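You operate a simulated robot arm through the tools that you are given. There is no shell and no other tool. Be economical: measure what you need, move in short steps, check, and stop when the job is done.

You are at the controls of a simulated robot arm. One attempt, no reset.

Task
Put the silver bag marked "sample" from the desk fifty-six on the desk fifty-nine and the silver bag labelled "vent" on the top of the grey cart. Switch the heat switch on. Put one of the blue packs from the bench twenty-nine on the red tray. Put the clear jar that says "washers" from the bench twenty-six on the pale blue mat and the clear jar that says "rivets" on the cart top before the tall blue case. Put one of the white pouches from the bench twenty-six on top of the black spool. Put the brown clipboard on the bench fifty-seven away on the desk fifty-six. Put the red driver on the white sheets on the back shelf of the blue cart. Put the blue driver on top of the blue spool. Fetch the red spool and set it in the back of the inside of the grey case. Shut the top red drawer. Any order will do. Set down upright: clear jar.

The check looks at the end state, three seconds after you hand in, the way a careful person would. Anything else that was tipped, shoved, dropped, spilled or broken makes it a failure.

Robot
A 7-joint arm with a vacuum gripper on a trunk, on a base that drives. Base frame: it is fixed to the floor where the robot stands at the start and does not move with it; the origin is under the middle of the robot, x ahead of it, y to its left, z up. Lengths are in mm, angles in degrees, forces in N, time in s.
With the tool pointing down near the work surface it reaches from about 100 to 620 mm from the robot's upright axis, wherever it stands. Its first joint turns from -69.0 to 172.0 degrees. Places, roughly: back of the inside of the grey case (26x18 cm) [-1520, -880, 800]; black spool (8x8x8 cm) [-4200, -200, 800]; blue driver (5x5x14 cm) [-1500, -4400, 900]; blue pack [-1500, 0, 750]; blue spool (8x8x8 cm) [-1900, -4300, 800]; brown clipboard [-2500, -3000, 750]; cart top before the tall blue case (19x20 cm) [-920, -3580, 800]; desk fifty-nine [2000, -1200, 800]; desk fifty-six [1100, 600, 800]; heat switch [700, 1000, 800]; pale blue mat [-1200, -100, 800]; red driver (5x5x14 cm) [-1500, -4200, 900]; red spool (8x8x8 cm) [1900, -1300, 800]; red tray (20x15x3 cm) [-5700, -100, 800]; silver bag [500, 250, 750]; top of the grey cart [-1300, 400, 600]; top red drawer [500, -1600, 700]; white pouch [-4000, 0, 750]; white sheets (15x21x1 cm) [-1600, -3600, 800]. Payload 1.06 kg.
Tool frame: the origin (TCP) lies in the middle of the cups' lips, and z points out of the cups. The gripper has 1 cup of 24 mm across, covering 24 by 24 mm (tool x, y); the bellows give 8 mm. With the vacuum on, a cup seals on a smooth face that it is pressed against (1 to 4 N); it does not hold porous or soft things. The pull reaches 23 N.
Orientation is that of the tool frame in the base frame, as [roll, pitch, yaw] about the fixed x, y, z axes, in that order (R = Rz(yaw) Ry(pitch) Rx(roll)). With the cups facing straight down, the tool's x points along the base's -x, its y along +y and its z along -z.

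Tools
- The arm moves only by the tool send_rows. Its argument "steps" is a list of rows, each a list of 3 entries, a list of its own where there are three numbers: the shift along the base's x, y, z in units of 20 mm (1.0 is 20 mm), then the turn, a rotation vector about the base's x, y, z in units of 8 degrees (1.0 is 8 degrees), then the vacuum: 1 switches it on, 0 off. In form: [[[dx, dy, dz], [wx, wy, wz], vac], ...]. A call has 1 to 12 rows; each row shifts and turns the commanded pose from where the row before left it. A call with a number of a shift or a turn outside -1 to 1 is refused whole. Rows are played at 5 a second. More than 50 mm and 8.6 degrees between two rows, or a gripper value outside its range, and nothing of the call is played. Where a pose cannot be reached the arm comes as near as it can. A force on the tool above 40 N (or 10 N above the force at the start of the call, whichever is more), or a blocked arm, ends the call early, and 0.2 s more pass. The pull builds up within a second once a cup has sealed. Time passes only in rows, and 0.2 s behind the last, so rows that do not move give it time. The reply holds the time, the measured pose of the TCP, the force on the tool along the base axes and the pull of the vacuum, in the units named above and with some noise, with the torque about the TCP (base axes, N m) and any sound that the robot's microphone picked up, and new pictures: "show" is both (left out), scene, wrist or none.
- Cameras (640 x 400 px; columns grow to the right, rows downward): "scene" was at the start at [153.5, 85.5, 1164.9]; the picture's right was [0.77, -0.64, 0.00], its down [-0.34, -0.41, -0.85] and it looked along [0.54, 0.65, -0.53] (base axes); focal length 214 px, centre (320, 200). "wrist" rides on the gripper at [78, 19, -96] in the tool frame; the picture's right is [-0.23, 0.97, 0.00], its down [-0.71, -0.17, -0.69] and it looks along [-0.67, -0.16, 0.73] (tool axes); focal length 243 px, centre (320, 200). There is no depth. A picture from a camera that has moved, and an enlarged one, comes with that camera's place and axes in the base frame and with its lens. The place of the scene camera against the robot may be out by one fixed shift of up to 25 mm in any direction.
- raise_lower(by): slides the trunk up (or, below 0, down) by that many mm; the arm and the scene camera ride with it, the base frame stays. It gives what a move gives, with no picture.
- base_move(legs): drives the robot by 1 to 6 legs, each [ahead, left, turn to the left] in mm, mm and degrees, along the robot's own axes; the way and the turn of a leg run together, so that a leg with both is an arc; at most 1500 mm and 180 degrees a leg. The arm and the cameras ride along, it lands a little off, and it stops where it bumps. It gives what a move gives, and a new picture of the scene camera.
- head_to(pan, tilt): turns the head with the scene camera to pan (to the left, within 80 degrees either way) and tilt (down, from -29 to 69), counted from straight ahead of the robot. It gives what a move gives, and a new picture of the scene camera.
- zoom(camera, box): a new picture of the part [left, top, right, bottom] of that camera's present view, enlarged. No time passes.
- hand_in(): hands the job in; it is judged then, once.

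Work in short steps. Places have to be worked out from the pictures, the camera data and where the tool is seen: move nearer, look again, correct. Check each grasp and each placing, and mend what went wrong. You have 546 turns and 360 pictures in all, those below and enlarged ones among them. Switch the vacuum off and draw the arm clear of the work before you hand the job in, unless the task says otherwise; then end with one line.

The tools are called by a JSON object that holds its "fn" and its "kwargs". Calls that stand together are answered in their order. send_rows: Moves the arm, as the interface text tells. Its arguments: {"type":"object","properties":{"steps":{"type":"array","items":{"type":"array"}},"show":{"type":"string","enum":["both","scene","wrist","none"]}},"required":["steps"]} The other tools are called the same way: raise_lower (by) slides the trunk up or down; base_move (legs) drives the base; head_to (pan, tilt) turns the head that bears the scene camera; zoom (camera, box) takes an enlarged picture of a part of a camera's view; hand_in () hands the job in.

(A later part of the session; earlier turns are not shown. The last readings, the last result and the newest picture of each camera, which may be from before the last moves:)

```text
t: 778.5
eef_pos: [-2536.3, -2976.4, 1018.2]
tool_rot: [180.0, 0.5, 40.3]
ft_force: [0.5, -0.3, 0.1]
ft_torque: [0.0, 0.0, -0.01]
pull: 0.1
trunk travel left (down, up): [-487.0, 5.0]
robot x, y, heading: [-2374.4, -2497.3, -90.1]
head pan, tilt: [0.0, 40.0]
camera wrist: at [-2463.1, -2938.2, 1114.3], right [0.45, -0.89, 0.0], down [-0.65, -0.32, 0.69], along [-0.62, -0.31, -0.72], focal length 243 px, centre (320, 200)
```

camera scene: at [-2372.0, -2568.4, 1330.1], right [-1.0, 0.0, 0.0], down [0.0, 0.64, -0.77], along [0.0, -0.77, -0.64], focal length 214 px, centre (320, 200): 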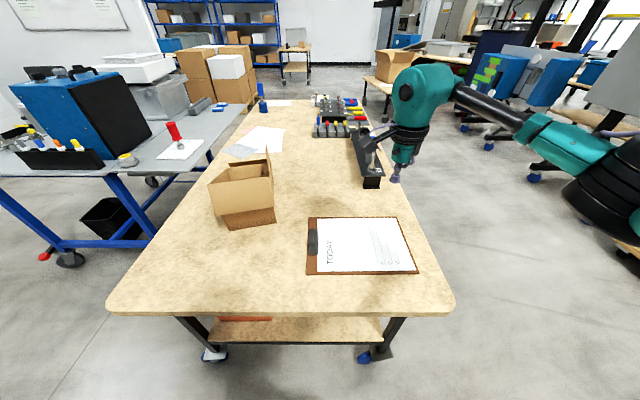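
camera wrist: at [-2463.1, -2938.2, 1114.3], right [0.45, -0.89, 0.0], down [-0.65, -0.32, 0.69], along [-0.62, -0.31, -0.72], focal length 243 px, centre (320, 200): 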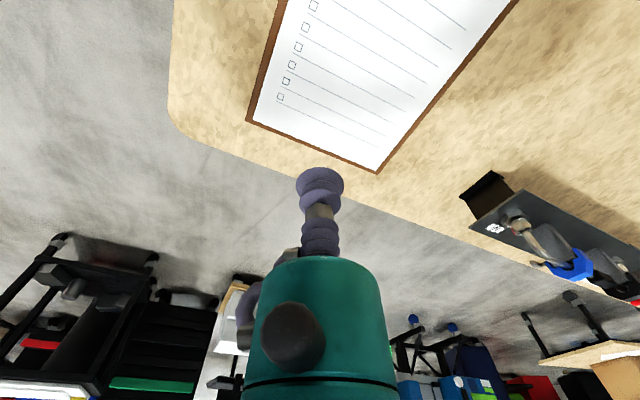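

Clipboard centre ≈(−2507,−3035). Lower the trunk for reach at table height, then move over its centre.

{"fn": "raise_lower", "kwargs": {"by": -140}}

{"fn": "send_rows", "kwargs": {"steps": [[[0.5, -1, 0], [0, 0, 0], 0], [[0.5, -1, 0], [0, 0, 0], 0], [[0.5, -0.9, -0.5], [0, 0, 0], 1], [[0, 0, -1], [0, 0, 0], 1]], "show": "wrist"}}

```text
t: 780.2
eef_pos: [-2536.5, -2974.9, 878.3]
tool_rot: [179.8, 0.5, 40.1]
ft_force: [0.2, 0.6, -0.2]
ft_torque: [0.01, 0.03, 0.0]
pull: 0.1
trunk travel left (down, up): [-347.0, 145.0]
robot x, y, heading: [-2374.2, -2494.0, -89.9]
head pan, tilt: [0.0, 40.0]
```

```text
t: 781.2
eef_pos: [-2506.5, -3034.0, 847.5]
tool_rot: [179.9, 0.5, 40.2]
ft_force: [0.6, -0.1, -0.2]
ft_torque: [0.01, 0.01, 0.0]
pull: 0.0
trunk travel left (down, up): [-347.0, 145.0]
robot x, y, heading: [-2375.4, -2495.9, -89.6]
head pan, tilt: [0.0, 40.0]
camera wrist: at [-2433.4, -2996.6, 943.5], right [0.45, -0.89, 0.0], down [-0.65, -0.32, 0.69], along [-0.62, -0.31, -0.72], focal length 243 px, centre (320, 200)
```

wrist: 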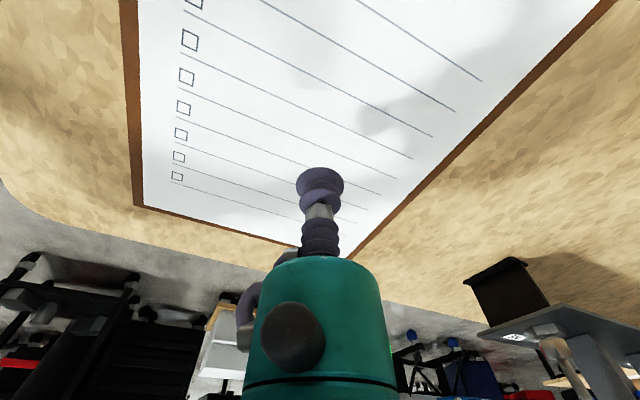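

{"fn": "send_rows", "kwargs": {"steps": [[[0.3, 0, -1], [0, 0, 0], 1], [[0, 0, -1], [0, 0, 0], 1], [[0, 0, -1], [0, 0, 0], 1], [[0, 0, -0.4], [0, 0, 0], 1], [[0, 0, 0], [0, 0, 0], 1]], "show": "none"}}

{"fn": "send_rows", "kwargs": {"steps": [[[0, 0, -0.25], [0, 0, 0], 1], [[0, 0, -0.25], [0, 0, 0], 1], [[0, 0, 0], [0, 0, 0], 1]], "show": "none"}}

```text
t: 782.4
eef_pos: [-2501.2, -3033.4, 781.5]
tool_rot: [179.8, 0.5, 40.1]
ft_force: [-4.0, -2.2, 17.6]
ft_torque: [0.08, -0.08, 0.21]
pull: 23.4
trunk travel left (down, up): [-347.0, 145.0]
robot x, y, heading: [-2375.2, -2492.7, -89.9]
head pan, tilt: [0.0, 40.0]
```

```text
t: 783.1
eef_pos: [-2500.4, -3035.0, 775.4]
tool_rot: [179.3, 0.6, 40.0]
ft_force: [-1.4, 4.1, 14.3]
ft_torque: [0.09, -0.06, 0.08]
pull: 23.0
trunk travel left (down, up): [-347.0, 145.0]
robot x, y, heading: [-2370.6, -2492.6, -90.0]
head pan, tilt: [0.0, 40.0]
stopped in row 3: the force on the tool passed its limit at 41 N (the readings are from after the stop); the commanded pose is now the measured one
```

Sealed. Lift slowly and check the whole board comes up.

{"fn": "send_rows", "kwargs": {"steps": [[[0, 0, 0.3], [0, 0, 0], 1], [[0, 0, 0.4], [0, 0, 0], 1], [[0, 0, 0.6], [0, 0, 0], 1], [[0, 0, 1], [0, 0, 0], 1], [[0, 0, 1], [0, 0, 0], 1], [[0, 0, 1], [0, 0, 0], 1], [[0, 0, 1], [0, 0, 0], 1], [[0, 0, 1], [0, 0, 0], 1], [[0, 0, 1], [0, 0, 0], 1]]}}

```text
t: 785.1
eef_pos: [-2500.0, -3035.1, 919.4]
tool_rot: [179.5, 0.6, 40.1]
ft_force: [1.0, 0.3, -2.9]
ft_torque: [-0.02, 0.06, -0.02]
pull: 22.4
trunk travel left (down, up): [-347.0, 145.0]
robot x, y, heading: [-2372.0, -2492.4, -89.8]
head pan, tilt: [0.0, 40.0]
camera scene: at [-2371.7, -2652.7, 1174.8], right [-1.0, 0.0, 0.0], down [0.0, 0.64, -0.77], along [0.0, -0.77, -0.64], focal length 214 px, centre (320, 200)
camera wrist: at [-2427.2, -2997.4, 1015.8], right [0.45, -0.89, 0.01], down [-0.65, -0.32, 0.69], along [-0.61, -0.31, -0.72], focal length 243 px, centre (320, 200)
```

scene: 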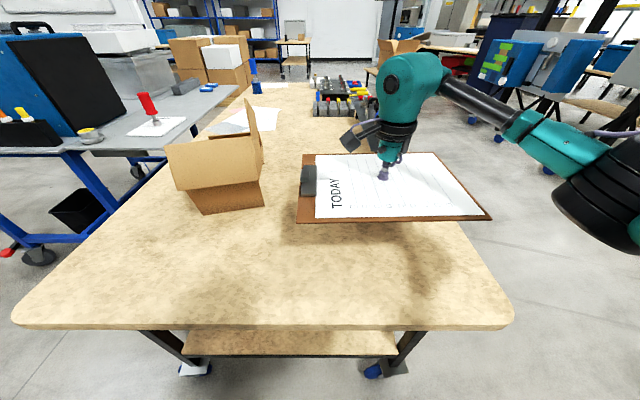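
wrist: 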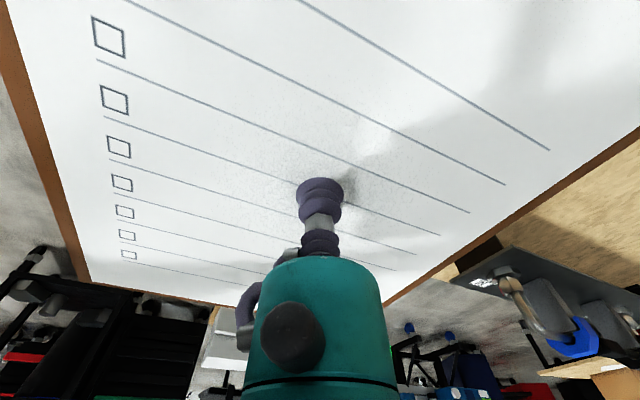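

The whole clipboard is held. Back off and carry it to desk 56.

{"fn": "base_move", "kwargs": {"legs": [[-260, 0, 0], [0, 1100, 0], [0, 1040, 0], [-1240, 0, 0], [0, 0, 90]]}}

{"fn": "base_move", "kwargs": {"legs": [[170, 980, 0]]}}

```text
t: 815.3
eef_pos: [307.9, -1108.7, 919.4]
tool_rot: [179.5, 0.5, 130.3]
ft_force: [-0.8, -0.5, -2.4]
ft_torque: [-0.07, 0.01, -0.01]
pull: 22.8
trunk travel left (down, up): [-347.0, 145.0]
robot x, y, heading: [-235.9, -982.3, 0.3]
head pan, tilt: [0.0, 40.0]
camera scene: at [-58.7, -965.5, 1174.8], right [0.01, -1.0, 0.0], down [-0.64, 0.0, -0.77], along [0.77, 0.01, -0.64], focal length 214 px, centre (320, 200)
```

scene: 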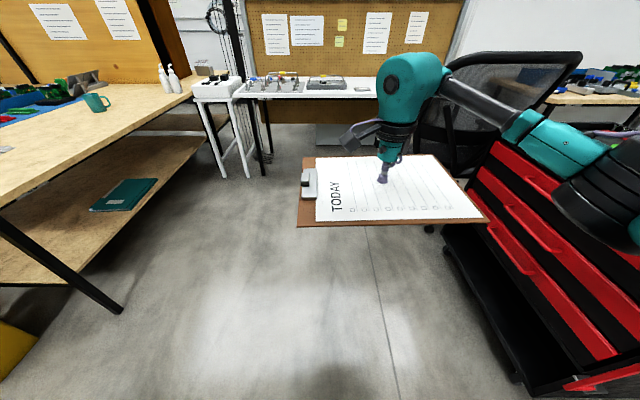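

```text
t: 824.3
eef_pos: [476.6, -120.7, 919.2]
tool_rot: [179.7, 0.5, 129.6]
ft_force: [-0.1, 0.6, -1.4]
ft_torque: [-0.02, -0.02, -0.01]
pull: 22.8
trunk travel left (down, up): [-347.0, 145.0]
robot x, y, heading: [-64.0, 9.7, -0.4]
head pan, tilt: [0.0, 40.0]
camera scene: at [112.1, 27.4, 1174.8], right [-0.01, -1.0, 0.0], down [-0.64, 0.0, -0.77], along [0.77, -0.01, -0.64], focal length 214 px, centre (320, 200)
```

scene: 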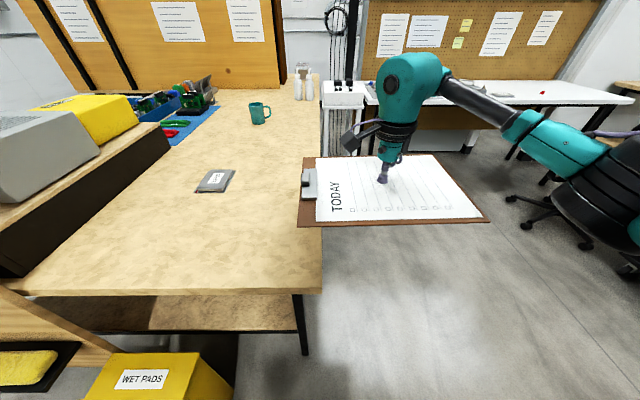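

Turn the base 40° left to bring the clipboard over the desk, then rotate the tool back so the board is square.

{"fn": "base_move", "kwargs": {"legs": [[50, 10, 0], [0, 0, 40]]}}

{"fn": "send_rows", "kwargs": {"steps": [[[0, -0.5, 0], [0, 0, -1], 1], [[0, -0.5, 0], [0, 0, -1], 1], [[0, -0.5, 0], [0, 0, -1], 1], [[0.5, -0.5, 0], [0, 0, -1], 1], [[0.5, 0, 0], [0, 0, -1], 1]]}}

```text
t: 827.1
eef_pos: [484.7, 268.6, 919.3]
tool_rot: [179.6, 0.5, 169.5]
ft_force: [-0.1, -1.1, -2.1]
ft_torque: [-0.06, -0.06, 0.01]
pull: 23.2
trunk travel left (down, up): [-347.0, 145.0]
robot x, y, heading: [-16.2, 20.6, 39.6]
head pan, tilt: [0.0, 40.0]
camera scene: at [121.1, 150.7, 1174.8], right [0.64, -0.77, 0.0], down [-0.49, -0.41, -0.77], along [0.59, 0.49, -0.64], focal length 214 px, centre (320, 200)
```

scene: 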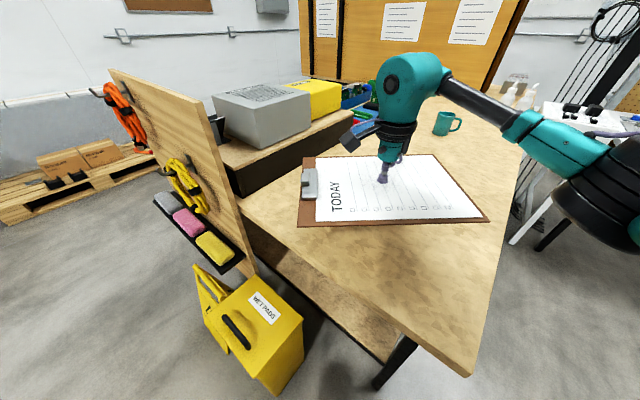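

```text
t: 828.3
eef_pos: [505.6, 228.2, 919.9]
tool_rot: [179.7, 0.5, 129.6]
ft_force: [-0.1, -0.3, -2.8]
ft_torque: [-0.06, 0.01, 0.0]
pull: 23.0
trunk travel left (down, up): [-347.0, 145.0]
robot x, y, heading: [-15.2, 22.0, 39.6]
head pan, tilt: [0.0, 40.0]
camera scene: at [121.1, 150.7, 1174.8], right [0.64, -0.77, 0.0], down [-0.49, -0.41, -0.77], along [0.59, 0.49, -0.64], focal length 214 px, centre (320, 200)
camera wrist: at [468.5, 301.2, 1015.6], right [0.9, 0.44, 0.01], down [0.31, -0.65, 0.69], along [0.31, -0.62, -0.72], focal length 243 px, centre (320, 200)
```

scene: 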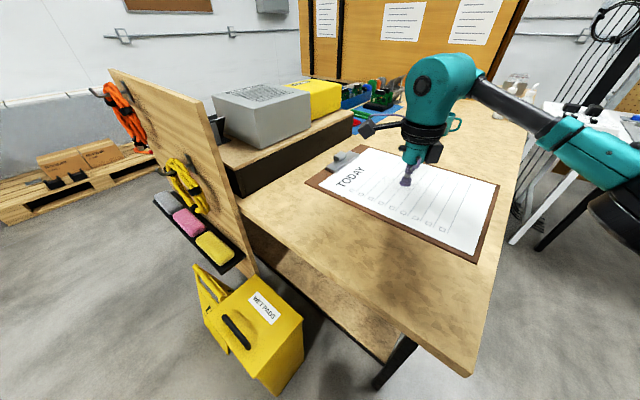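
wrist: 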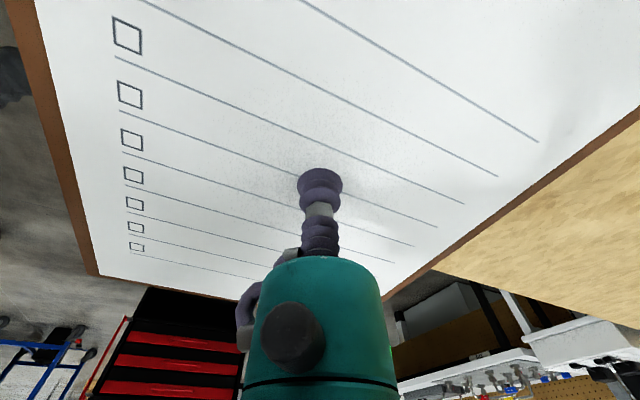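

Board is square above free desk. Shift −25 mm in x and lower.

{"fn": "send_rows", "kwargs": {"steps": [[[-0.6, 0, -1], [0, 0, 0], 1], [[-0.6, 0, -1], [0, 0, 0], 1], [[0, 0, -1], [0, 0, 0], 1], [[0, 0, -1], [0, 0, 0], 1], [[0, 0, -1], [0, 0, 0], 1], [[0, 0, -0.7], [0, 0, 0], 1], [[0, 0, 0], [0, 0, 0], 1]], "show": "scene"}}

```text
t: 829.9
eef_pos: [479.2, 228.2, 804.6]
tool_rot: [179.6, 0.4, 129.7]
ft_force: [0.1, 0.2, -2.3]
ft_torque: [-0.05, -0.01, 0.0]
pull: 22.9
trunk travel left (down, up): [-347.0, 145.0]
robot x, y, heading: [-21.1, 21.5, 39.6]
head pan, tilt: [0.0, 40.0]
camera scene: at [121.0, 150.7, 1174.8], right [0.64, -0.77, 0.0], down [-0.49, -0.41, -0.77], along [0.59, 0.49, -0.64], focal length 214 px, centre (320, 200)
```

scene: 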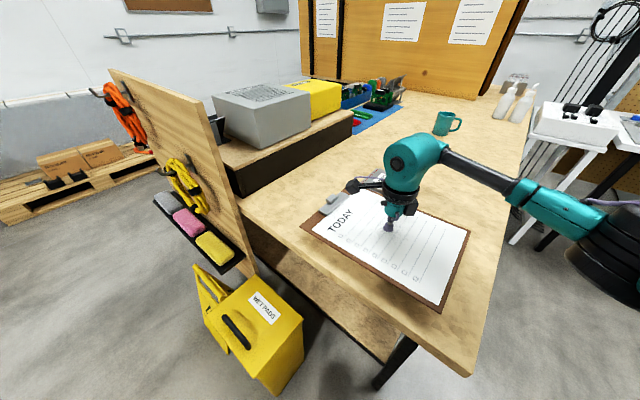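

{"fn": "send_rows", "kwargs": {"steps": [[[0, 0, -0.4], [0, 0, 0], 1], [[0, 0, -0.3], [0, 0, 0], 1], [[0, 0, 0], [0, 0, 0], 1]], "show": "none"}}

{"fn": "send_rows", "kwargs": {"steps": [[[0, 0, -0.25], [0, 0, 0], 1], [[0, 0, -0.1], [0, 0, 0], 1], [[0, 0, 0], [0, 0, 0], 1]], "show": "none"}}

```text
t: 830.7
eef_pos: [479.7, 229.2, 791.9]
tool_rot: [179.6, 0.5, 129.6]
ft_force: [-0.7, 0.5, -2.4]
ft_torque: [-0.05, -0.04, -0.02]
pull: 22.5
trunk travel left (down, up): [-347.0, 145.0]
robot x, y, heading: [-12.3, 20.7, 39.8]
head pan, tilt: [0.0, 40.0]
```

```text
t: 831.5
eef_pos: [480.3, 228.4, 783.8]
tool_rot: [179.6, 0.5, 129.6]
ft_force: [0.5, -0.2, -2.2]
ft_torque: [-0.06, -0.01, 0.02]
pull: 22.7
trunk travel left (down, up): [-347.0, 145.0]
robot x, y, heading: [-15.3, 20.9, 39.7]
head pan, tilt: [0.0, 40.0]
```

{"fn": "send_rows", "kwargs": {"steps": [[[0, 0, -0.25], [0, 0, 0], 1], [[0, 0, -0.15], [0, 0, 0], 1], [[0, 0, 0], [0, 0, 0], 1]], "show": "none"}}

{"fn": "send_rows", "kwargs": {"steps": [[[0, 0, -0.15], [0, 0, 0], 1], [[0, 0, -0.1], [0, 0, 0], 1], [[0, 0, 0], [0, 0, 0], 1]], "show": "none"}}

```text
t: 832.3
eef_pos: [480.8, 229.1, 776.0]
tool_rot: [179.6, 0.4, 129.6]
ft_force: [0.5, 0.7, -3.3]
ft_torque: [-0.05, -0.02, 0.01]
pull: 23.2
trunk travel left (down, up): [-347.0, 145.0]
robot x, y, heading: [-14.7, 18.7, 39.6]
head pan, tilt: [0.0, 40.0]
```

```text
t: 833.1
eef_pos: [479.8, 228.8, 772.7]
tool_rot: [179.6, 0.5, 129.6]
ft_force: [0.2, -0.3, -2.3]
ft_torque: [-0.05, -0.01, 0.0]
pull: 22.9
trunk travel left (down, up): [-347.0, 145.0]
robot x, y, heading: [-15.4, 21.9, 39.3]
head pan, tilt: [0.0, 40.0]
```

{"fn": "send_rows", "kwargs": {"steps": [[[0, 0, -0.15], [0, 0, 0], 1], [[0, 0, -0.15], [0, 0, 0], 1], [[0, 0, 0], [0, 0, 0], 1]], "show": "none"}}

{"fn": "send_rows", "kwargs": {"steps": [[[0, 0, -0.15], [0, 0, 0], 1], [[0, 0, 0], [0, 0, 0], 1]], "show": "none"}}

```text
t: 833.9
eef_pos: [481.2, 229.0, 765.5]
tool_rot: [179.5, 0.4, 129.6]
ft_force: [0.6, -0.4, -0.9]
ft_torque: [0.12, 0.08, -0.04]
pull: 23.2
trunk travel left (down, up): [-347.0, 145.0]
robot x, y, heading: [-17.9, 23.1, 39.8]
head pan, tilt: [0.0, 40.0]
```

```text
t: 834.5
eef_pos: [480.4, 228.3, 764.2]
tool_rot: [179.4, 0.4, 129.6]
ft_force: [2.9, -1.4, 13.6]
ft_torque: [0.12, 0.06, 0.13]
pull: 23.4
trunk travel left (down, up): [-347.0, 145.0]
robot x, y, heading: [-13.7, 22.1, 39.8]
head pan, tilt: [0.0, 40.0]
```

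On the desk. Release and rise.

{"fn": "send_rows", "kwargs": {"steps": [[[0, 0, 0], [0, 0, 0], 0], [[0, 0, 0], [0, 0, 0], 0], [[0, 0, 0], [0, 0, 0], 0], [[0, 0, 0], [0, 0, 0], 0], [[0, 0, 0.4], [0, 0, 0], 0], [[0, 0, 1], [0, 0, 0], 0], [[0, 0, 1], [0, 0, 0], 0], [[0, 0, 1], [0, 0, 0], 0], [[0, 0, 1], [0, 0, 0], 0], [[0, 0, 1], [0, 0, 0], 0], [[0, 0, 1], [0, 0, 0], 0], [[-0.5, 0, 1], [0, 0, 0], 0]], "show": "scene"}}

```text
t: 837.1
eef_pos: [469.9, 227.4, 911.8]
tool_rot: [179.7, 0.5, 129.6]
ft_force: [0.2, -0.1, -0.2]
ft_torque: [0.01, 0.01, 0.01]
pull: 0.1
trunk travel left (down, up): [-347.0, 145.0]
robot x, y, heading: [-15.2, 20.4, 39.8]
head pan, tilt: [0.0, 40.0]
camera scene: at [120.8, 150.6, 1174.9], right [0.64, -0.77, 0.0], down [-0.49, -0.41, -0.77], along [0.59, 0.49, -0.64], focal length 214 px, centre (320, 200)
```

scene: 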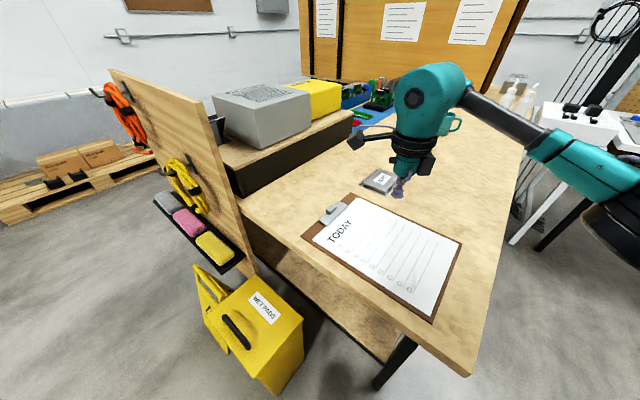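

Clipboard is on desk 56. Last: the RIVETS jar. Drive back toward bench 26's −y lane.

{"fn": "base_move", "kwargs": {"legs": [[0, 0, -40], [-170, -980, 0], [0, 0, -90], [1240, 0, 0], [0, -1100, 0], [0, -1040, 0]]}}

{"fn": "raise_lower", "kwargs": {"by": 143}}

{"fn": "base_move", "kwargs": {"legs": [[0, 0, 180], [1210, 0, 0], [0, 1200, 0], [0, 1180, 0]]}}

```text
t: 876.2
eef_pos: [-2520.6, -2640.6, 910.0]
tool_rot: [179.7, 0.4, -1.8]
ft_force: [0.2, -0.7, 0.2]
ft_torque: [0.0, -0.01, -0.03]
pull: 0.1
trunk travel left (down, up): [-347.0, 145.0]
robot x, y, heading: [-2357.1, -2139.8, -91.8]
head pan, tilt: [0.0, 40.0]
camera scene: at [-2360.4, -2299.9, 1174.9], right [-1.0, 0.03, 0.0], down [0.02, 0.64, -0.77], along [-0.02, -0.77, -0.64], focal length 214 px, centre (320, 200)
```

scene: 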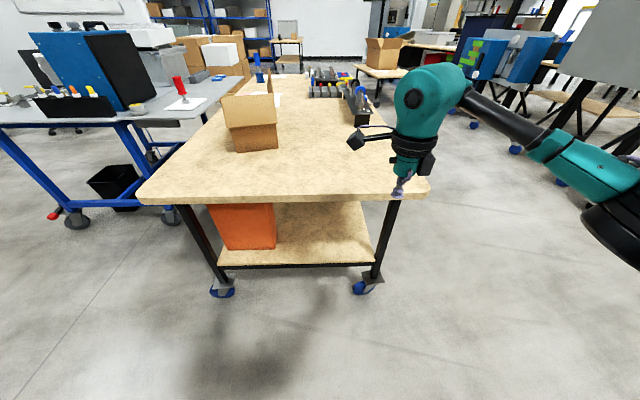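

```text
t: 877.9
eef_pos: [-2521.8, -2640.9, 1052.7]
tool_rot: [179.7, 0.5, -1.6]
ft_force: [0.1, 0.0, -0.2]
ft_torque: [0.01, -0.02, -0.01]
pull: 0.0
trunk travel left (down, up): [-490.0, 2.0]
robot x, y, heading: [-2357.1, -2140.7, -91.4]
head pan, tilt: [0.0, 40.0]
```

```text
t: 909.5
eef_pos: [-4319.6, -333.1, 1053.4]
tool_rot: [179.8, 0.8, 176.9]
ft_force: [3.9, -2.9, 0.7]
ft_torque: [0.37, 0.36, 0.25]
pull: 0.0
trunk travel left (down, up): [-490.0, 2.0]
robot x, y, heading: [-4500.3, -827.0, 87.4]
head pan, tilt: [0.0, 40.0]
stopped in leg 4: the force on the tool passed its limit at 44 N (the readings are from after the stop); the commanded pose is now the measured one
camera scene: at [-4494.9, -725.4, 1332.8], right [1.0, -0.05, 0.0], down [-0.03, -0.64, -0.77], along [0.04, 0.77, -0.64], focal length 214 px, centre (320, 200)
```

scene: 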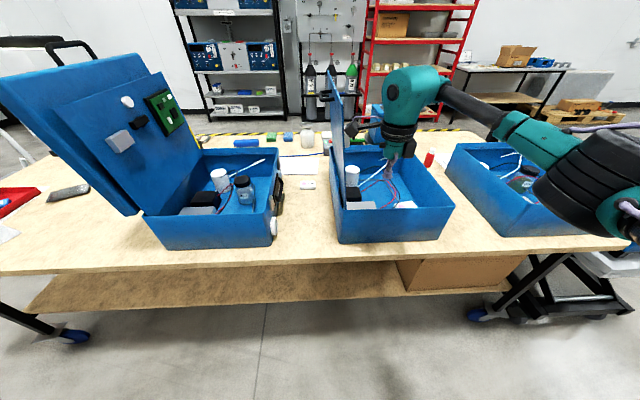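

The tool bumped the middle case's upright lid (base drifted nearer than planned). Move straight back off it, then inspect.

{"fn": "base_move", "kwargs": {"legs": [[0, -60, 0]]}}

{"fn": "base_move", "kwargs": {"legs": [[-260, 0, 2.6]]}}

{"fn": "zoom", "kwargs": {"camera": "scene", "box": [120, 80, 440, 260]}}

```text
t: 910.7
eef_pos: [-4261.2, -335.7, 1053.7]
tool_rot: [179.7, 0.8, 176.9]
ft_force: [0.4, -0.2, 0.2]
ft_torque: [0.01, -0.03, -0.04]
pull: 0.0
trunk travel left (down, up): [-490.0, 2.0]
robot x, y, heading: [-4436.2, -833.4, 87.3]
head pan, tilt: [0.0, 40.0]
camera scene: at [-4435.0, -727.6, 1332.7], right [1.0, -0.05, 0.0], down [-0.03, -0.64, -0.77], along [0.04, 0.77, -0.64], focal length 214 px, centre (320, 200)
```

scene: 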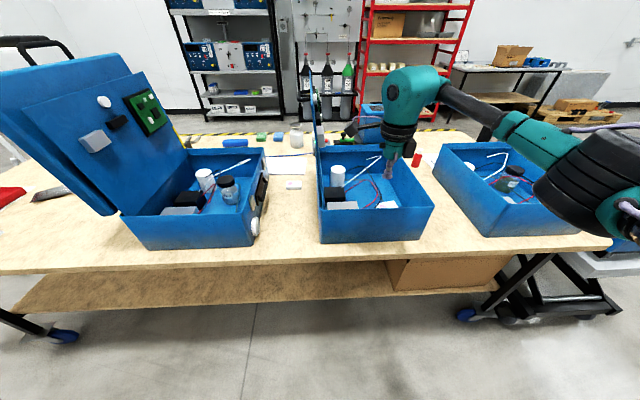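

```text
t: 912.5
eef_pos: [-4290.5, -588.2, 1054.2]
tool_rot: [179.7, 0.7, 179.6]
ft_force: [0.2, 0.2, 0.0]
ft_torque: [0.0, 0.02, 0.01]
pull: 0.0
trunk travel left (down, up): [-490.0, 2.0]
robot x, y, heading: [-4450.6, -1091.1, 90.2]
head pan, tilt: [0.0, 40.0]
camera scene: at [-4445.9, -988.4, 1332.8], right [1.0, 0.0, 0.0], down [0.0, -0.64, -0.77], along [0.0, 0.77, -0.64], focal length 214 px, centre (320, 200)
```

scene: 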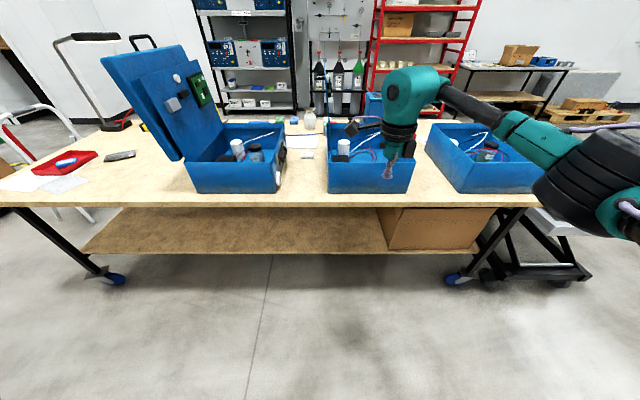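

```text
2.00 times, centred on (280, 170) of scene
camera zoom: at [-4445.9, -988.4, 1332.8], right [1.0, 0.0, 0.0], down [0.0, -0.64, -0.77], along [0.0, 0.77, -0.64], focal length 429 px, centre (400, 260)
```

zoom: 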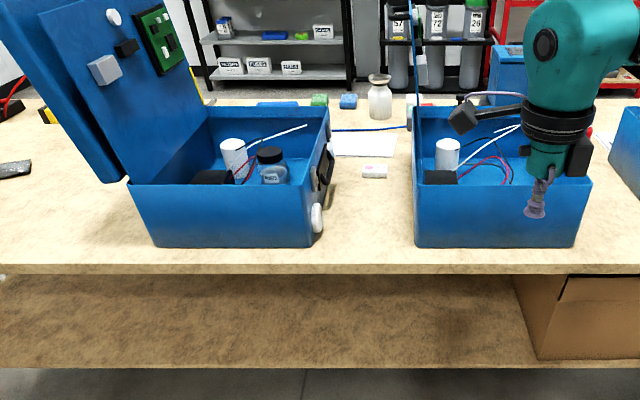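

No visible damage; case stands as before. Rotate the boom toward −y, bring the arm in line, then approach the left case.

{"fn": "send_rows", "kwargs": {"steps": [[[-0.65, 0, 0.3], [0, 0, 1], 0], [[-0.65, 0, 0.3], [0, 0, 1], 0], [[-0.65, 0, 0.3], [0, 0, 1], 0], [[-0.65, 0, 0.3], [0, 0, 1], 0], [[-0.65, 0, 0], [0, 0, 1], 0], [[-0.65, 0, 0], [0, 0, 1], 0], [[-0.65, 0, 0], [0, 0, 1], 0], [[-0.65, 0, 0], [0, 0, 1], 0], [[-0.65, 0, 0], [0, 0, 1], 0], [[-0.65, 0, 0], [0, 0, 1], 0], [[-0.65, 0, 0], [0, 0, 1], 0]], "show": "none"}}

{"fn": "base_move", "kwargs": {"legs": [[0, 312, 0], [440, 0, 0]]}}

{"fn": "send_rows", "kwargs": {"steps": [[[0, 0, 0], [0, 0, 0], 0]], "show": "wrist"}}

```text
t: 914.9
eef_pos: [-4432.8, -588.2, 1077.6]
tool_rot: [179.7, 0.9, -92.2]
ft_force: [-0.2, 0.4, -0.7]
ft_torque: [-0.02, 0.01, 0.01]
pull: 0.0
trunk travel left (down, up): [-490.0, 2.0]
robot x, y, heading: [-4449.3, -1092.6, 90.0]
head pan, tilt: [0.0, 40.0]
```

```text
t: 920.5
eef_pos: [-4744.4, -148.5, 1077.3]
tool_rot: [179.7, 0.8, -92.4]
ft_force: [0.5, 0.3, 0.2]
ft_torque: [0.01, 0.01, -0.02]
pull: 0.0
trunk travel left (down, up): [-490.0, 2.0]
robot x, y, heading: [-4757.8, -651.6, 89.6]
head pan, tilt: [0.0, 40.0]
camera scene: at [-4757.9, -547.5, 1332.7], right [1.0, 0.0, 0.0], down [0.0, -0.64, -0.77], along [0.0, 0.77, -0.64], focal length 214 px, centre (320, 200)
```

scene: 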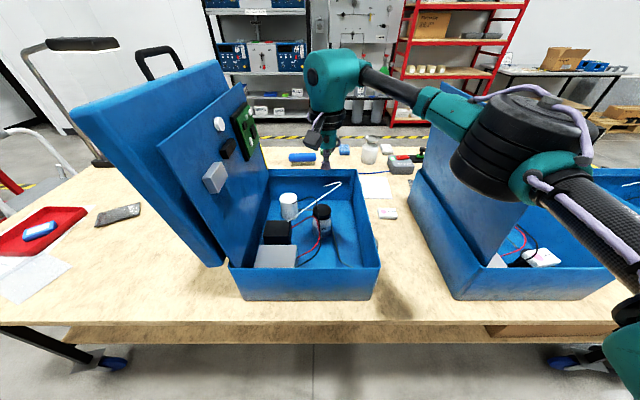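

```text
t: 920.9
eef_pos: [-4744.0, -148.2, 1077.6]
tool_rot: [179.8, 0.9, -92.3]
ft_force: [-0.6, 0.3, -0.2]
ft_torque: [0.0, -0.01, -0.02]
pull: 0.0
trunk travel left (down, up): [-490.0, 2.0]
robot x, y, heading: [-4759.0, -654.5, 89.8]
head pan, tilt: [0.0, 40.0]
camera wrist: at [-4766.2, -226.0, 1173.4], right [-0.96, 0.28, 0.01], down [0.2, 0.69, 0.69], along [0.19, 0.67, -0.72], focal length 243 px, centre (320, 200)
```

wrist: 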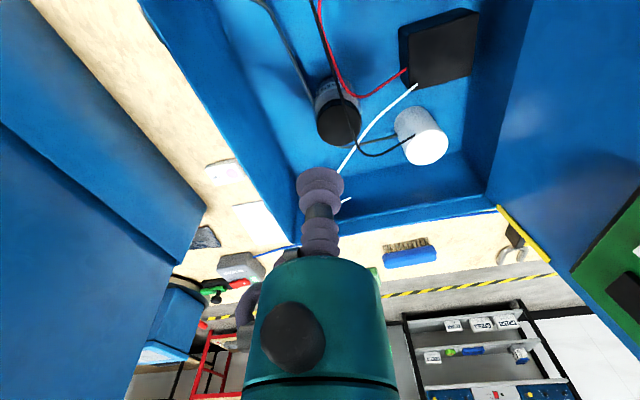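

Rivets lid ≈(−4752,−82). Drive 55 mm closer and position above it.

{"fn": "base_move", "kwargs": {"legs": [[58, 0, 0]]}}

{"fn": "send_rows", "kwargs": {"steps": [[[-0.4, 0, -1], [0, 0, 0], 0], [[0, 0.3, -1], [0, 0, 0], 0], [[0, 0.1, -1], [0, 0, 0], 0], [[0, 0, -1], [0, 0, 0], 0], [[0, 0, -1], [0, 0, 0], 0], [[0, 0, -1], [0, 0, 0], 0]], "show": "wrist"}}

```text
t: 921.9
eef_pos: [-4744.7, -89.9, 1077.2]
tool_rot: [179.6, 0.7, -92.4]
ft_force: [-0.3, 0.2, -0.1]
ft_torque: [-0.01, -0.03, -0.02]
pull: 0.1
trunk travel left (down, up): [-490.0, 2.0]
robot x, y, heading: [-4760.5, -593.1, 89.9]
head pan, tilt: [0.0, 40.0]
camera scene: at [-4757.8, -489.3, 1332.6], right [1.0, 0.0, 0.0], down [0.0, -0.64, -0.77], along [0.0, 0.77, -0.64], focal length 214 px, centre (320, 200)
```

scene: 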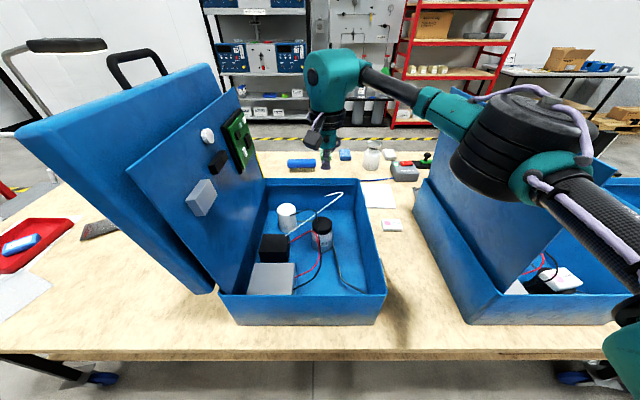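

```text
t: 923.3
eef_pos: [-4752.5, -82.1, 957.2]
tool_rot: [179.7, 0.7, -92.4]
ft_force: [0.6, -0.8, 0.1]
ft_torque: [-0.01, -0.03, 0.04]
pull: 0.1
trunk travel left (down, up): [-490.0, 2.0]
robot x, y, heading: [-4755.9, -594.9, 90.0]
head pan, tilt: [0.0, 40.0]
camera wrist: at [-4773.6, -160.4, 1053.4], right [-0.96, 0.28, 0.01], down [0.2, 0.69, 0.69], along [0.19, 0.67, -0.72], focal length 243 px, centre (320, 200)
```

wrist: 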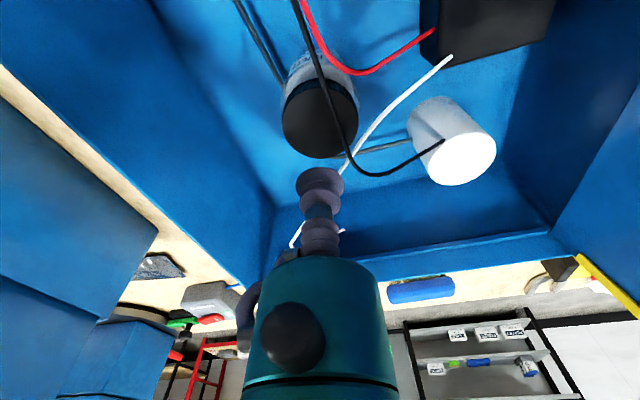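

{"fn": "zoom", "kwargs": {"camera": "wrist", "box": [250, 20, 410, 180]}}

{"fn": "zoom", "kwargs": {"camera": "scene", "box": [240, 180, 400, 310]}}

```text
2.50 times, centred on (330, 100) of wrist
camera zoom: at [-4773.6, -160.4, 1053.4], right [-0.96, 0.28, 0.01], down [0.2, 0.69, 0.69], along [0.19, 0.67, -0.72], focal length 606 px, centre (295, 450)
```

zoom: 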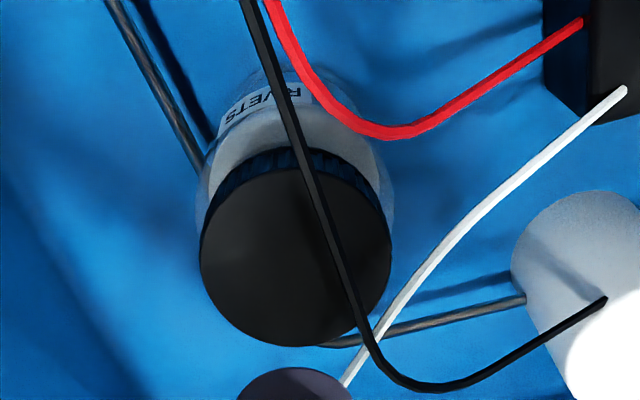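

```text
3.08 times, centred on (320, 245) of scene
camera zoom: at [-4757.8, -490.3, 1332.7], right [1.0, 0.0, 0.0], down [0.0, -0.64, -0.77], along [0.0, 0.77, -0.64], focal length 660 px, centre (320, 62)
```

zoom: 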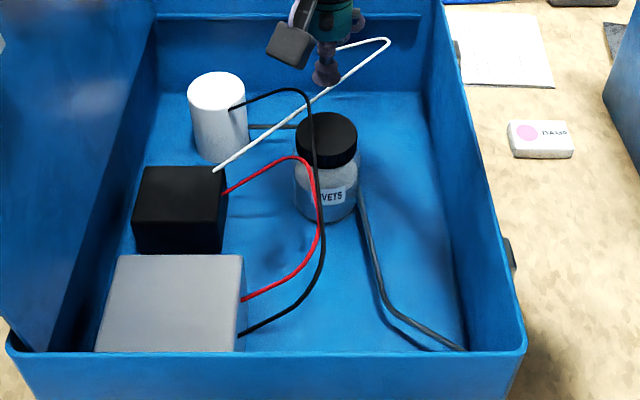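

The black cable passes just over the lid's −x half. I'll grip the lid off-centre on the +x side, lift only a little, slide +x clear of the cable, then lift.

{"fn": "send_rows", "kwargs": {"steps": [[[0.85, 0, 0], [0, 0, 0], 1], [[0, 0, -1], [0, 0, 0], 1], [[0, 0, -1], [0, 0, 0], 1], [[0, 0, -0.8], [0, 0, 0], 1], [[0, 0, -0.3], [0, 0, 0], 1], [[0, 0, 0], [0, 0, 0], 1]], "show": "wrist"}}

```text
t: 924.7
eef_pos: [-4736.1, -82.8, 896.0]
tool_rot: [179.6, 0.8, -92.4]
ft_force: [0.6, -0.4, 0.1]
ft_torque: [-0.02, 0.02, 0.0]
pull: 0.1
trunk travel left (down, up): [-490.0, 2.0]
robot x, y, heading: [-4760.5, -596.8, 90.0]
head pan, tilt: [0.0, 40.0]
camera wrist: at [-4757.2, -160.7, 991.2], right [-0.96, 0.28, 0.01], down [0.2, 0.69, 0.69], along [0.19, 0.67, -0.72], focal length 243 px, centre (320, 200)
```

wrist: 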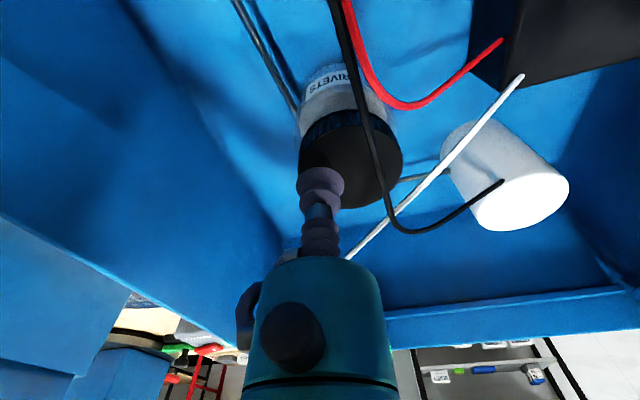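

Triangulated: the cable is ~18 mm above the lid at x≈−4764. Press on gently, lift 10 mm, slide +x 40 mm.

{"fn": "send_rows", "kwargs": {"steps": [[[0, 0, -0.25], [0, 0, 0], 1], [[0, 0, -0.25], [0, 0, 0], 1], [[0, 0, 0], [0, 0, 0], 1], [[0, 0, 0], [0, 0, 0], 1]], "show": "none"}}

```text
t: 925.7
eef_pos: [-4736.4, -83.5, 885.1]
tool_rot: [179.8, 0.8, -92.4]
ft_force: [0.5, 0.3, 0.0]
ft_torque: [-0.06, -0.08, 0.01]
pull: 23.0
trunk travel left (down, up): [-490.0, 2.0]
robot x, y, heading: [-4762.8, -595.6, 89.9]
head pan, tilt: [0.0, 40.0]
```

{"fn": "send_rows", "kwargs": {"steps": [[[0, 0, 0.25], [0, 0, 0], 1], [[0, 0, 0.25], [0, 0, 0], 1], [[0, 0, 0.1], [0, 0, 0], 1], [[0.3, 0, 0], [0, 0, 0], 1], [[0.4, 0, 0], [0, 0, 0], 1], [[0.4, 0, 0], [0, 0, 0], 1], [[0, 0, 0], [0, 0, 0], 1]], "show": "wrist"}}

```text
t: 927.3
eef_pos: [-4714.8, -81.7, 898.0]
tool_rot: [179.6, 0.7, -92.4]
ft_force: [0.4, -0.3, -3.8]
ft_torque: [-0.01, -0.06, -0.02]
pull: 22.7
trunk travel left (down, up): [-490.0, 2.0]
robot x, y, heading: [-4758.3, -596.8, 90.0]
head pan, tilt: [0.0, 40.0]
camera wrist: at [-4735.1, -160.1, 993.4], right [-0.96, 0.28, 0.01], down [0.2, 0.69, 0.69], along [0.19, 0.67, -0.72], focal length 243 px, centre (320, 200)
```

wrist: 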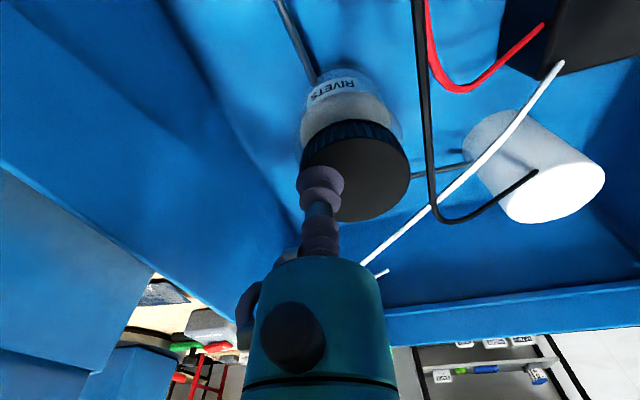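

Jar is free and lifted slightly; the cable is now beside it. Slide 18 mm more, then lift straight up.

{"fn": "send_rows", "kwargs": {"steps": [[[0.5, 0, 0.1], [0, 0, 0], 1], [[0.4, 0, 0.1], [0, 0, 0], 1], [[0, 0, 0.5], [0, 0, 0], 1], [[0, 0, 0.5], [0, 0, 0], 1], [[0, 0, 0.5], [0, 0, 0], 1], [[0, 0, 0.5], [0, 0, 0], 1], [[0, 0, 1], [0, 0, 0], 1], [[0, 0, 1], [0, 0, 0], 1], [[0, 0, 1], [0, 0, 0], 1]], "show": "wrist"}}

```text
t: 929.3
eef_pos: [-4695.5, -81.8, 1001.9]
tool_rot: [179.7, 0.8, -92.5]
ft_force: [0.0, -0.7, -4.2]
ft_torque: [-0.05, -0.1, 0.01]
pull: 23.5
trunk travel left (down, up): [-490.0, 2.0]
robot x, y, heading: [-4760.0, -594.0, 89.4]
head pan, tilt: [0.0, 40.0]
camera wrist: at [-4717.0, -160.2, 1097.2], right [-0.96, 0.28, 0.01], down [0.2, 0.69, 0.69], along [0.19, 0.67, -0.72], focal length 243 px, centre (320, 200)
```

wrist: 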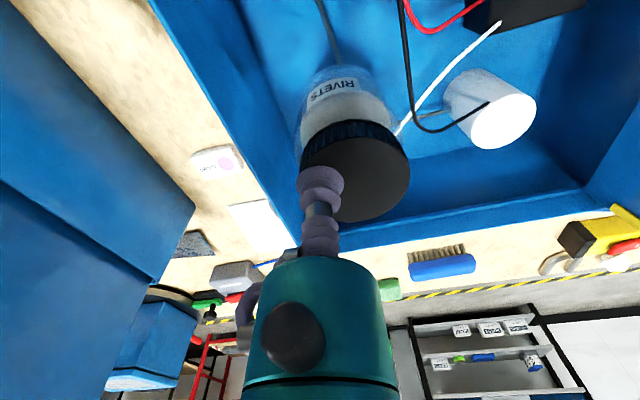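

Jar clear of the case. Raise it further and drive out toward the blue cart.

{"fn": "send_rows", "kwargs": {"steps": [[[0, 0, 1], [0, 0, 0], 1], [[0, 0, 1], [0, 0, 0], 1], [[-0.5, -0.5, 1], [0, 0, 0], 1], [[-0.5, -1, 1], [0, 0, 0], 1], [[-1, -1, 1], [0, 0, 0], 1], [[-1, -1, 0], [0, 0, 0], 1], [[-1, -1, 0], [0, 0, 0], 1]], "show": "none"}}

{"fn": "base_move", "kwargs": {"legs": [[-520, 0, 0], [0, -1200, 0], [0, -1200, 0], [-1050, 0, 0], [0, 0, 180]]}}

```text
t: 930.9
eef_pos: [-4776.1, -172.6, 1101.4]
tool_rot: [179.8, 0.8, -92.4]
ft_force: [-0.2, 1.1, -3.4]
ft_torque: [-0.02, -0.09, -0.04]
pull: 23.5
trunk travel left (down, up): [-490.0, 2.0]
robot x, y, heading: [-4760.8, -596.7, 89.8]
head pan, tilt: [0.0, 40.0]
```

```text
t: 967.0
eef_pos: [-2356.6, -2612.8, 1100.8]
tool_rot: [179.7, 0.8, 85.3]
ft_force: [0.4, -0.2, -3.4]
ft_torque: [0.06, 0.03, -0.01]
pull: 23.3
trunk travel left (down, up): [-490.0, 2.0]
robot x, y, heading: [-2357.5, -2189.8, -92.1]
head pan, tilt: [0.0, 40.0]
camera scene: at [-2361.2, -2260.8, 1332.7], right [-1.0, 0.04, 0.0], down [0.03, 0.64, -0.77], along [-0.03, -0.77, -0.64], focal length 214 px, centre (320, 200)
```

scene: 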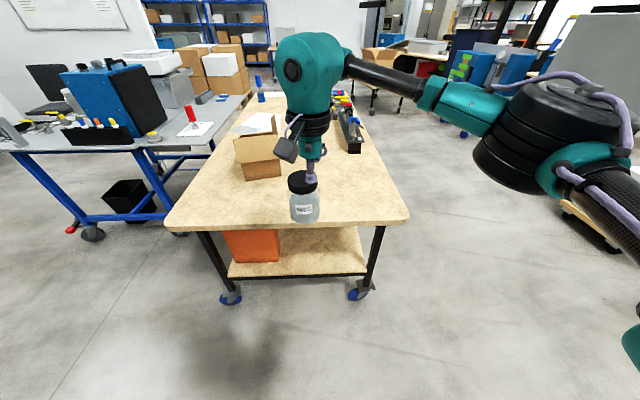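

{"fn": "base_move", "kwargs": {"legs": [[0, 800, 2.1], [0, 740, 0], [850, 0, 0]]}}

{"fn": "zoom", "kwargs": {"camera": "scene", "box": [160, 120, 480, 320]}}

```text
t: 985.0
eef_pos: [-809.3, -3483.3, 1100.9]
tool_rot: [179.8, 0.8, 87.2]
ft_force: [-0.1, -0.3, -4.6]
ft_torque: [0.02, 0.02, 0.01]
pull: 22.6
trunk travel left (down, up): [-490.0, 2.0]
robot x, y, heading: [-822.7, -3058.4, -90.6]
head pan, tilt: [0.0, 40.0]
camera scene: at [-824.4, -3131.6, 1332.7], right [-1.0, 0.01, 0.0], down [0.0, 0.64, -0.77], along [-0.01, -0.77, -0.64], focal length 214 px, centre (320, 200)
```

scene: 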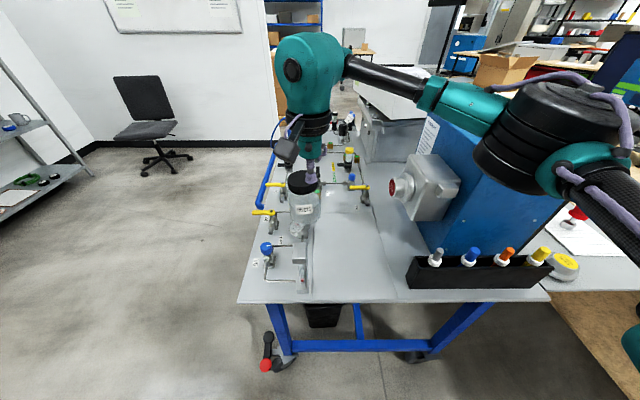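

```text
2.00 times, centred on (320, 220) of scene
camera zoom: at [-824.4, -3131.6, 1332.7], right [-1.0, 0.01, 0.0], down [0.0, 0.64, -0.77], along [-0.01, -0.77, -0.64], focal length 429 px, centre (320, 160)
```

zoom: 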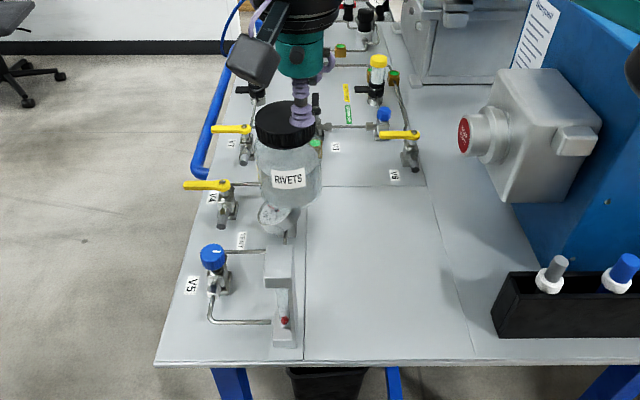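

Free spot in front of the blue case is clear around (−920,−3575). Drive 60 mm ahead and move the jar over it.

{"fn": "base_move", "kwargs": {"legs": [[60, 0, 0]]}}

{"fn": "send_rows", "kwargs": {"steps": [[[-1, 0, 0], [0, 0, 0], 1], [[-1, 0, 0], [0, 0, 0], 1], [[-1, 0, -0.5], [0, 0, 0], 1], [[-1, 0, -1], [0, 0, 0], 1], [[-1, -0.5, -1], [0, 0, 0], 1], [[-1, -0.5, -1], [0, 0, 0], 1], [[-0.4, -0.5, -1], [0, 0, 0], 1]]}}

```text
t: 986.0
eef_pos: [-809.3, -3542.2, 1100.5]
tool_rot: [179.8, 0.8, 87.2]
ft_force: [0.4, -1.0, -4.3]
ft_torque: [0.02, 0.06, -0.01]
pull: 23.5
trunk travel left (down, up): [-490.0, 2.0]
robot x, y, heading: [-826.1, -3117.8, -90.4]
head pan, tilt: [0.0, 40.0]
camera scene: at [-824.8, -3191.9, 1332.6], right [-1.0, 0.01, 0.0], down [0.0, 0.64, -0.77], along [-0.01, -0.77, -0.64], focal length 214 px, centre (320, 200)
```

scene: 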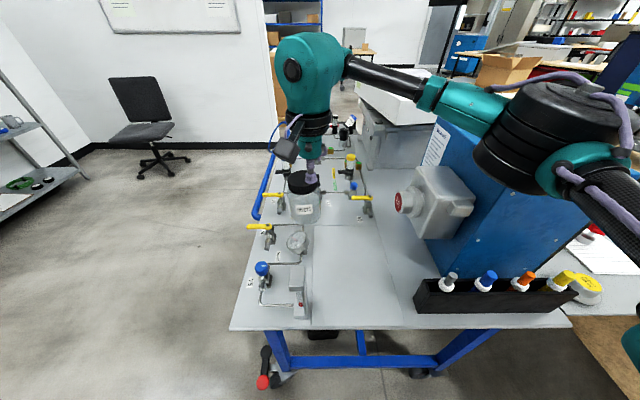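

```text
t: 987.6
eef_pos: [-938.5, -3570.2, 1011.0]
tool_rot: [179.7, 0.8, 87.3]
ft_force: [0.0, 0.2, -4.2]
ft_torque: [0.02, 0.05, -0.02]
pull: 22.6
trunk travel left (down, up): [-490.0, 2.0]
robot x, y, heading: [-827.5, -3116.9, -90.5]
head pan, tilt: [0.0, 40.0]
camera scene: at [-824.9, -3191.1, 1332.7], right [-1.0, 0.01, 0.0], down [0.0, 0.64, -0.77], along [-0.01, -0.77, -0.64], focal length 214 px, centre (320, 200)
camera wrist: at [-916.2, -3493.1, 1106.3], right [0.96, -0.28, 0.01], down [-0.21, -0.69, 0.69], along [-0.19, -0.67, -0.72], focal length 243 px, centre (320, 200)
```

scene: 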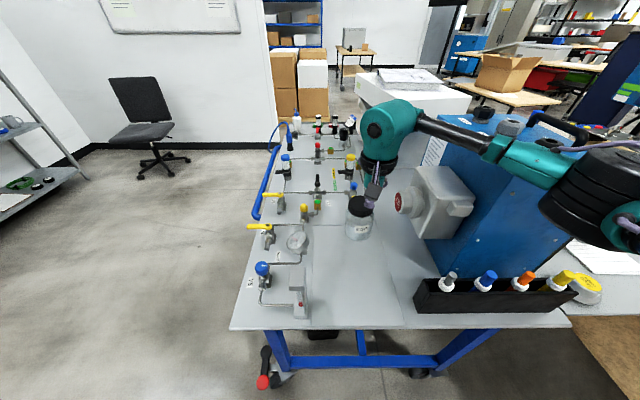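
wrist: 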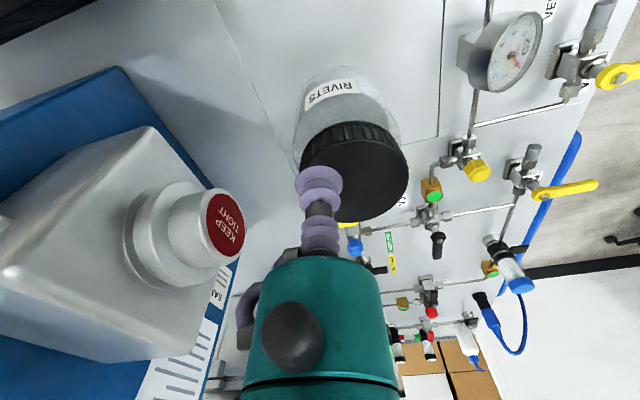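

Jar is over clear panel. Lower.

{"fn": "send_rows", "kwargs": {"steps": [[[0, -0.2, -1], [0, 0, 0], 1], [[0, 0, -1], [0, 0, 0], 1], [[0, 0, -1], [0, 0, 0], 1], [[0, 0, -0.4], [0, 0, 0], 1], [[0, 0, 0], [0, 0, 0], 1]], "show": "wrist"}}

```text
t: 988.8
eef_pos: [-939.3, -3575.0, 942.8]
tool_rot: [179.9, 0.8, 87.1]
ft_force: [-0.3, -0.2, -3.9]
ft_torque: [0.04, 0.08, -0.01]
pull: 23.1
trunk travel left (down, up): [-490.0, 2.0]
robot x, y, heading: [-822.1, -3118.1, -90.4]
head pan, tilt: [0.0, 40.0]
camera wrist: at [-915.4, -3497.0, 1038.5], right [0.96, -0.28, 0.01], down [-0.21, -0.69, 0.69], along [-0.19, -0.67, -0.72], focal length 243 px, centre (320, 200)
```

wrist: 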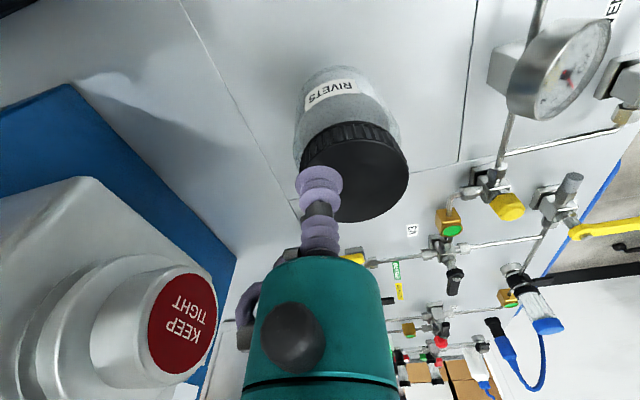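

{"fn": "send_rows", "kwargs": {"steps": [[[0, 0, -0.2], [0, 0, 0], 1], [[0, 0, -0.2], [0, 0, 0], 1], [[0, 0, 0], [0, 0, 0], 1]], "show": "none"}}

{"fn": "send_rows", "kwargs": {"steps": [[[0, 0, -0.15], [0, 0, 0], 1], [[0, 0, -0.15], [0, 0, 0], 1], [[0, 0, 0], [0, 0, 0], 1]], "show": "none"}}

```text
t: 989.6
eef_pos: [-938.5, -3575.9, 933.6]
tool_rot: [179.8, 0.7, 87.2]
ft_force: [-0.7, -0.8, -5.2]
ft_torque: [0.02, 0.04, 0.0]
pull: 23.1
trunk travel left (down, up): [-490.0, 2.0]
robot x, y, heading: [-824.4, -3117.2, -90.5]
head pan, tilt: [0.0, 40.0]
```

```text
t: 990.4
eef_pos: [-939.2, -3575.9, 929.4]
tool_rot: [179.8, 0.7, 87.2]
ft_force: [0.0, -0.2, -3.7]
ft_torque: [0.0, 0.09, -0.05]
pull: 23.0
trunk travel left (down, up): [-490.0, 2.0]
robot x, y, heading: [-822.6, -3120.6, -90.5]
head pan, tilt: [0.0, 40.0]
```

{"fn": "send_rows", "kwargs": {"steps": [[[0, 0, -0.15], [0, 0, 0], 1], [[0, 0, 0], [0, 0, 0], 1]], "show": "none"}}

{"fn": "send_rows", "kwargs": {"steps": [[[0, 0, -0.15], [0, 0, 0], 1], [[0, 0, 0], [0, 0, 0], 1]], "show": "none"}}

{"fn": "send_rows", "kwargs": {"steps": [[[0, 0, -0.1], [0, 0, 0], 1], [[0, 0, 0], [0, 0, 0], 1]], "show": "none"}}

```text
t: 991.0
eef_pos: [-938.4, -3574.8, 925.4]
tool_rot: [179.8, 0.7, 87.2]
ft_force: [-0.6, 0.0, -3.5]
ft_torque: [0.0, 0.06, 0.03]
pull: 22.3
trunk travel left (down, up): [-490.0, 2.0]
robot x, y, heading: [-824.3, -3119.5, -90.5]
head pan, tilt: [0.0, 40.0]
```

```text
t: 991.6
eef_pos: [-938.9, -3576.3, 923.2]
tool_rot: [179.9, 0.9, 87.2]
ft_force: [0.1, -0.7, -3.9]
ft_torque: [0.01, 0.05, -0.02]
pull: 22.8
trunk travel left (down, up): [-490.0, 2.0]
robot x, y, heading: [-825.9, -3115.7, -90.6]
head pan, tilt: [0.0, 40.0]
```

```text
t: 992.2
eef_pos: [-937.6, -3576.1, 921.4]
tool_rot: [179.9, 0.7, 87.2]
ft_force: [0.0, 0.2, -4.8]
ft_torque: [0.04, 0.08, 0.0]
pull: 22.5
trunk travel left (down, up): [-490.0, 2.0]
robot x, y, heading: [-825.4, -3117.7, -90.5]
head pan, tilt: [0.0, 40.0]
```

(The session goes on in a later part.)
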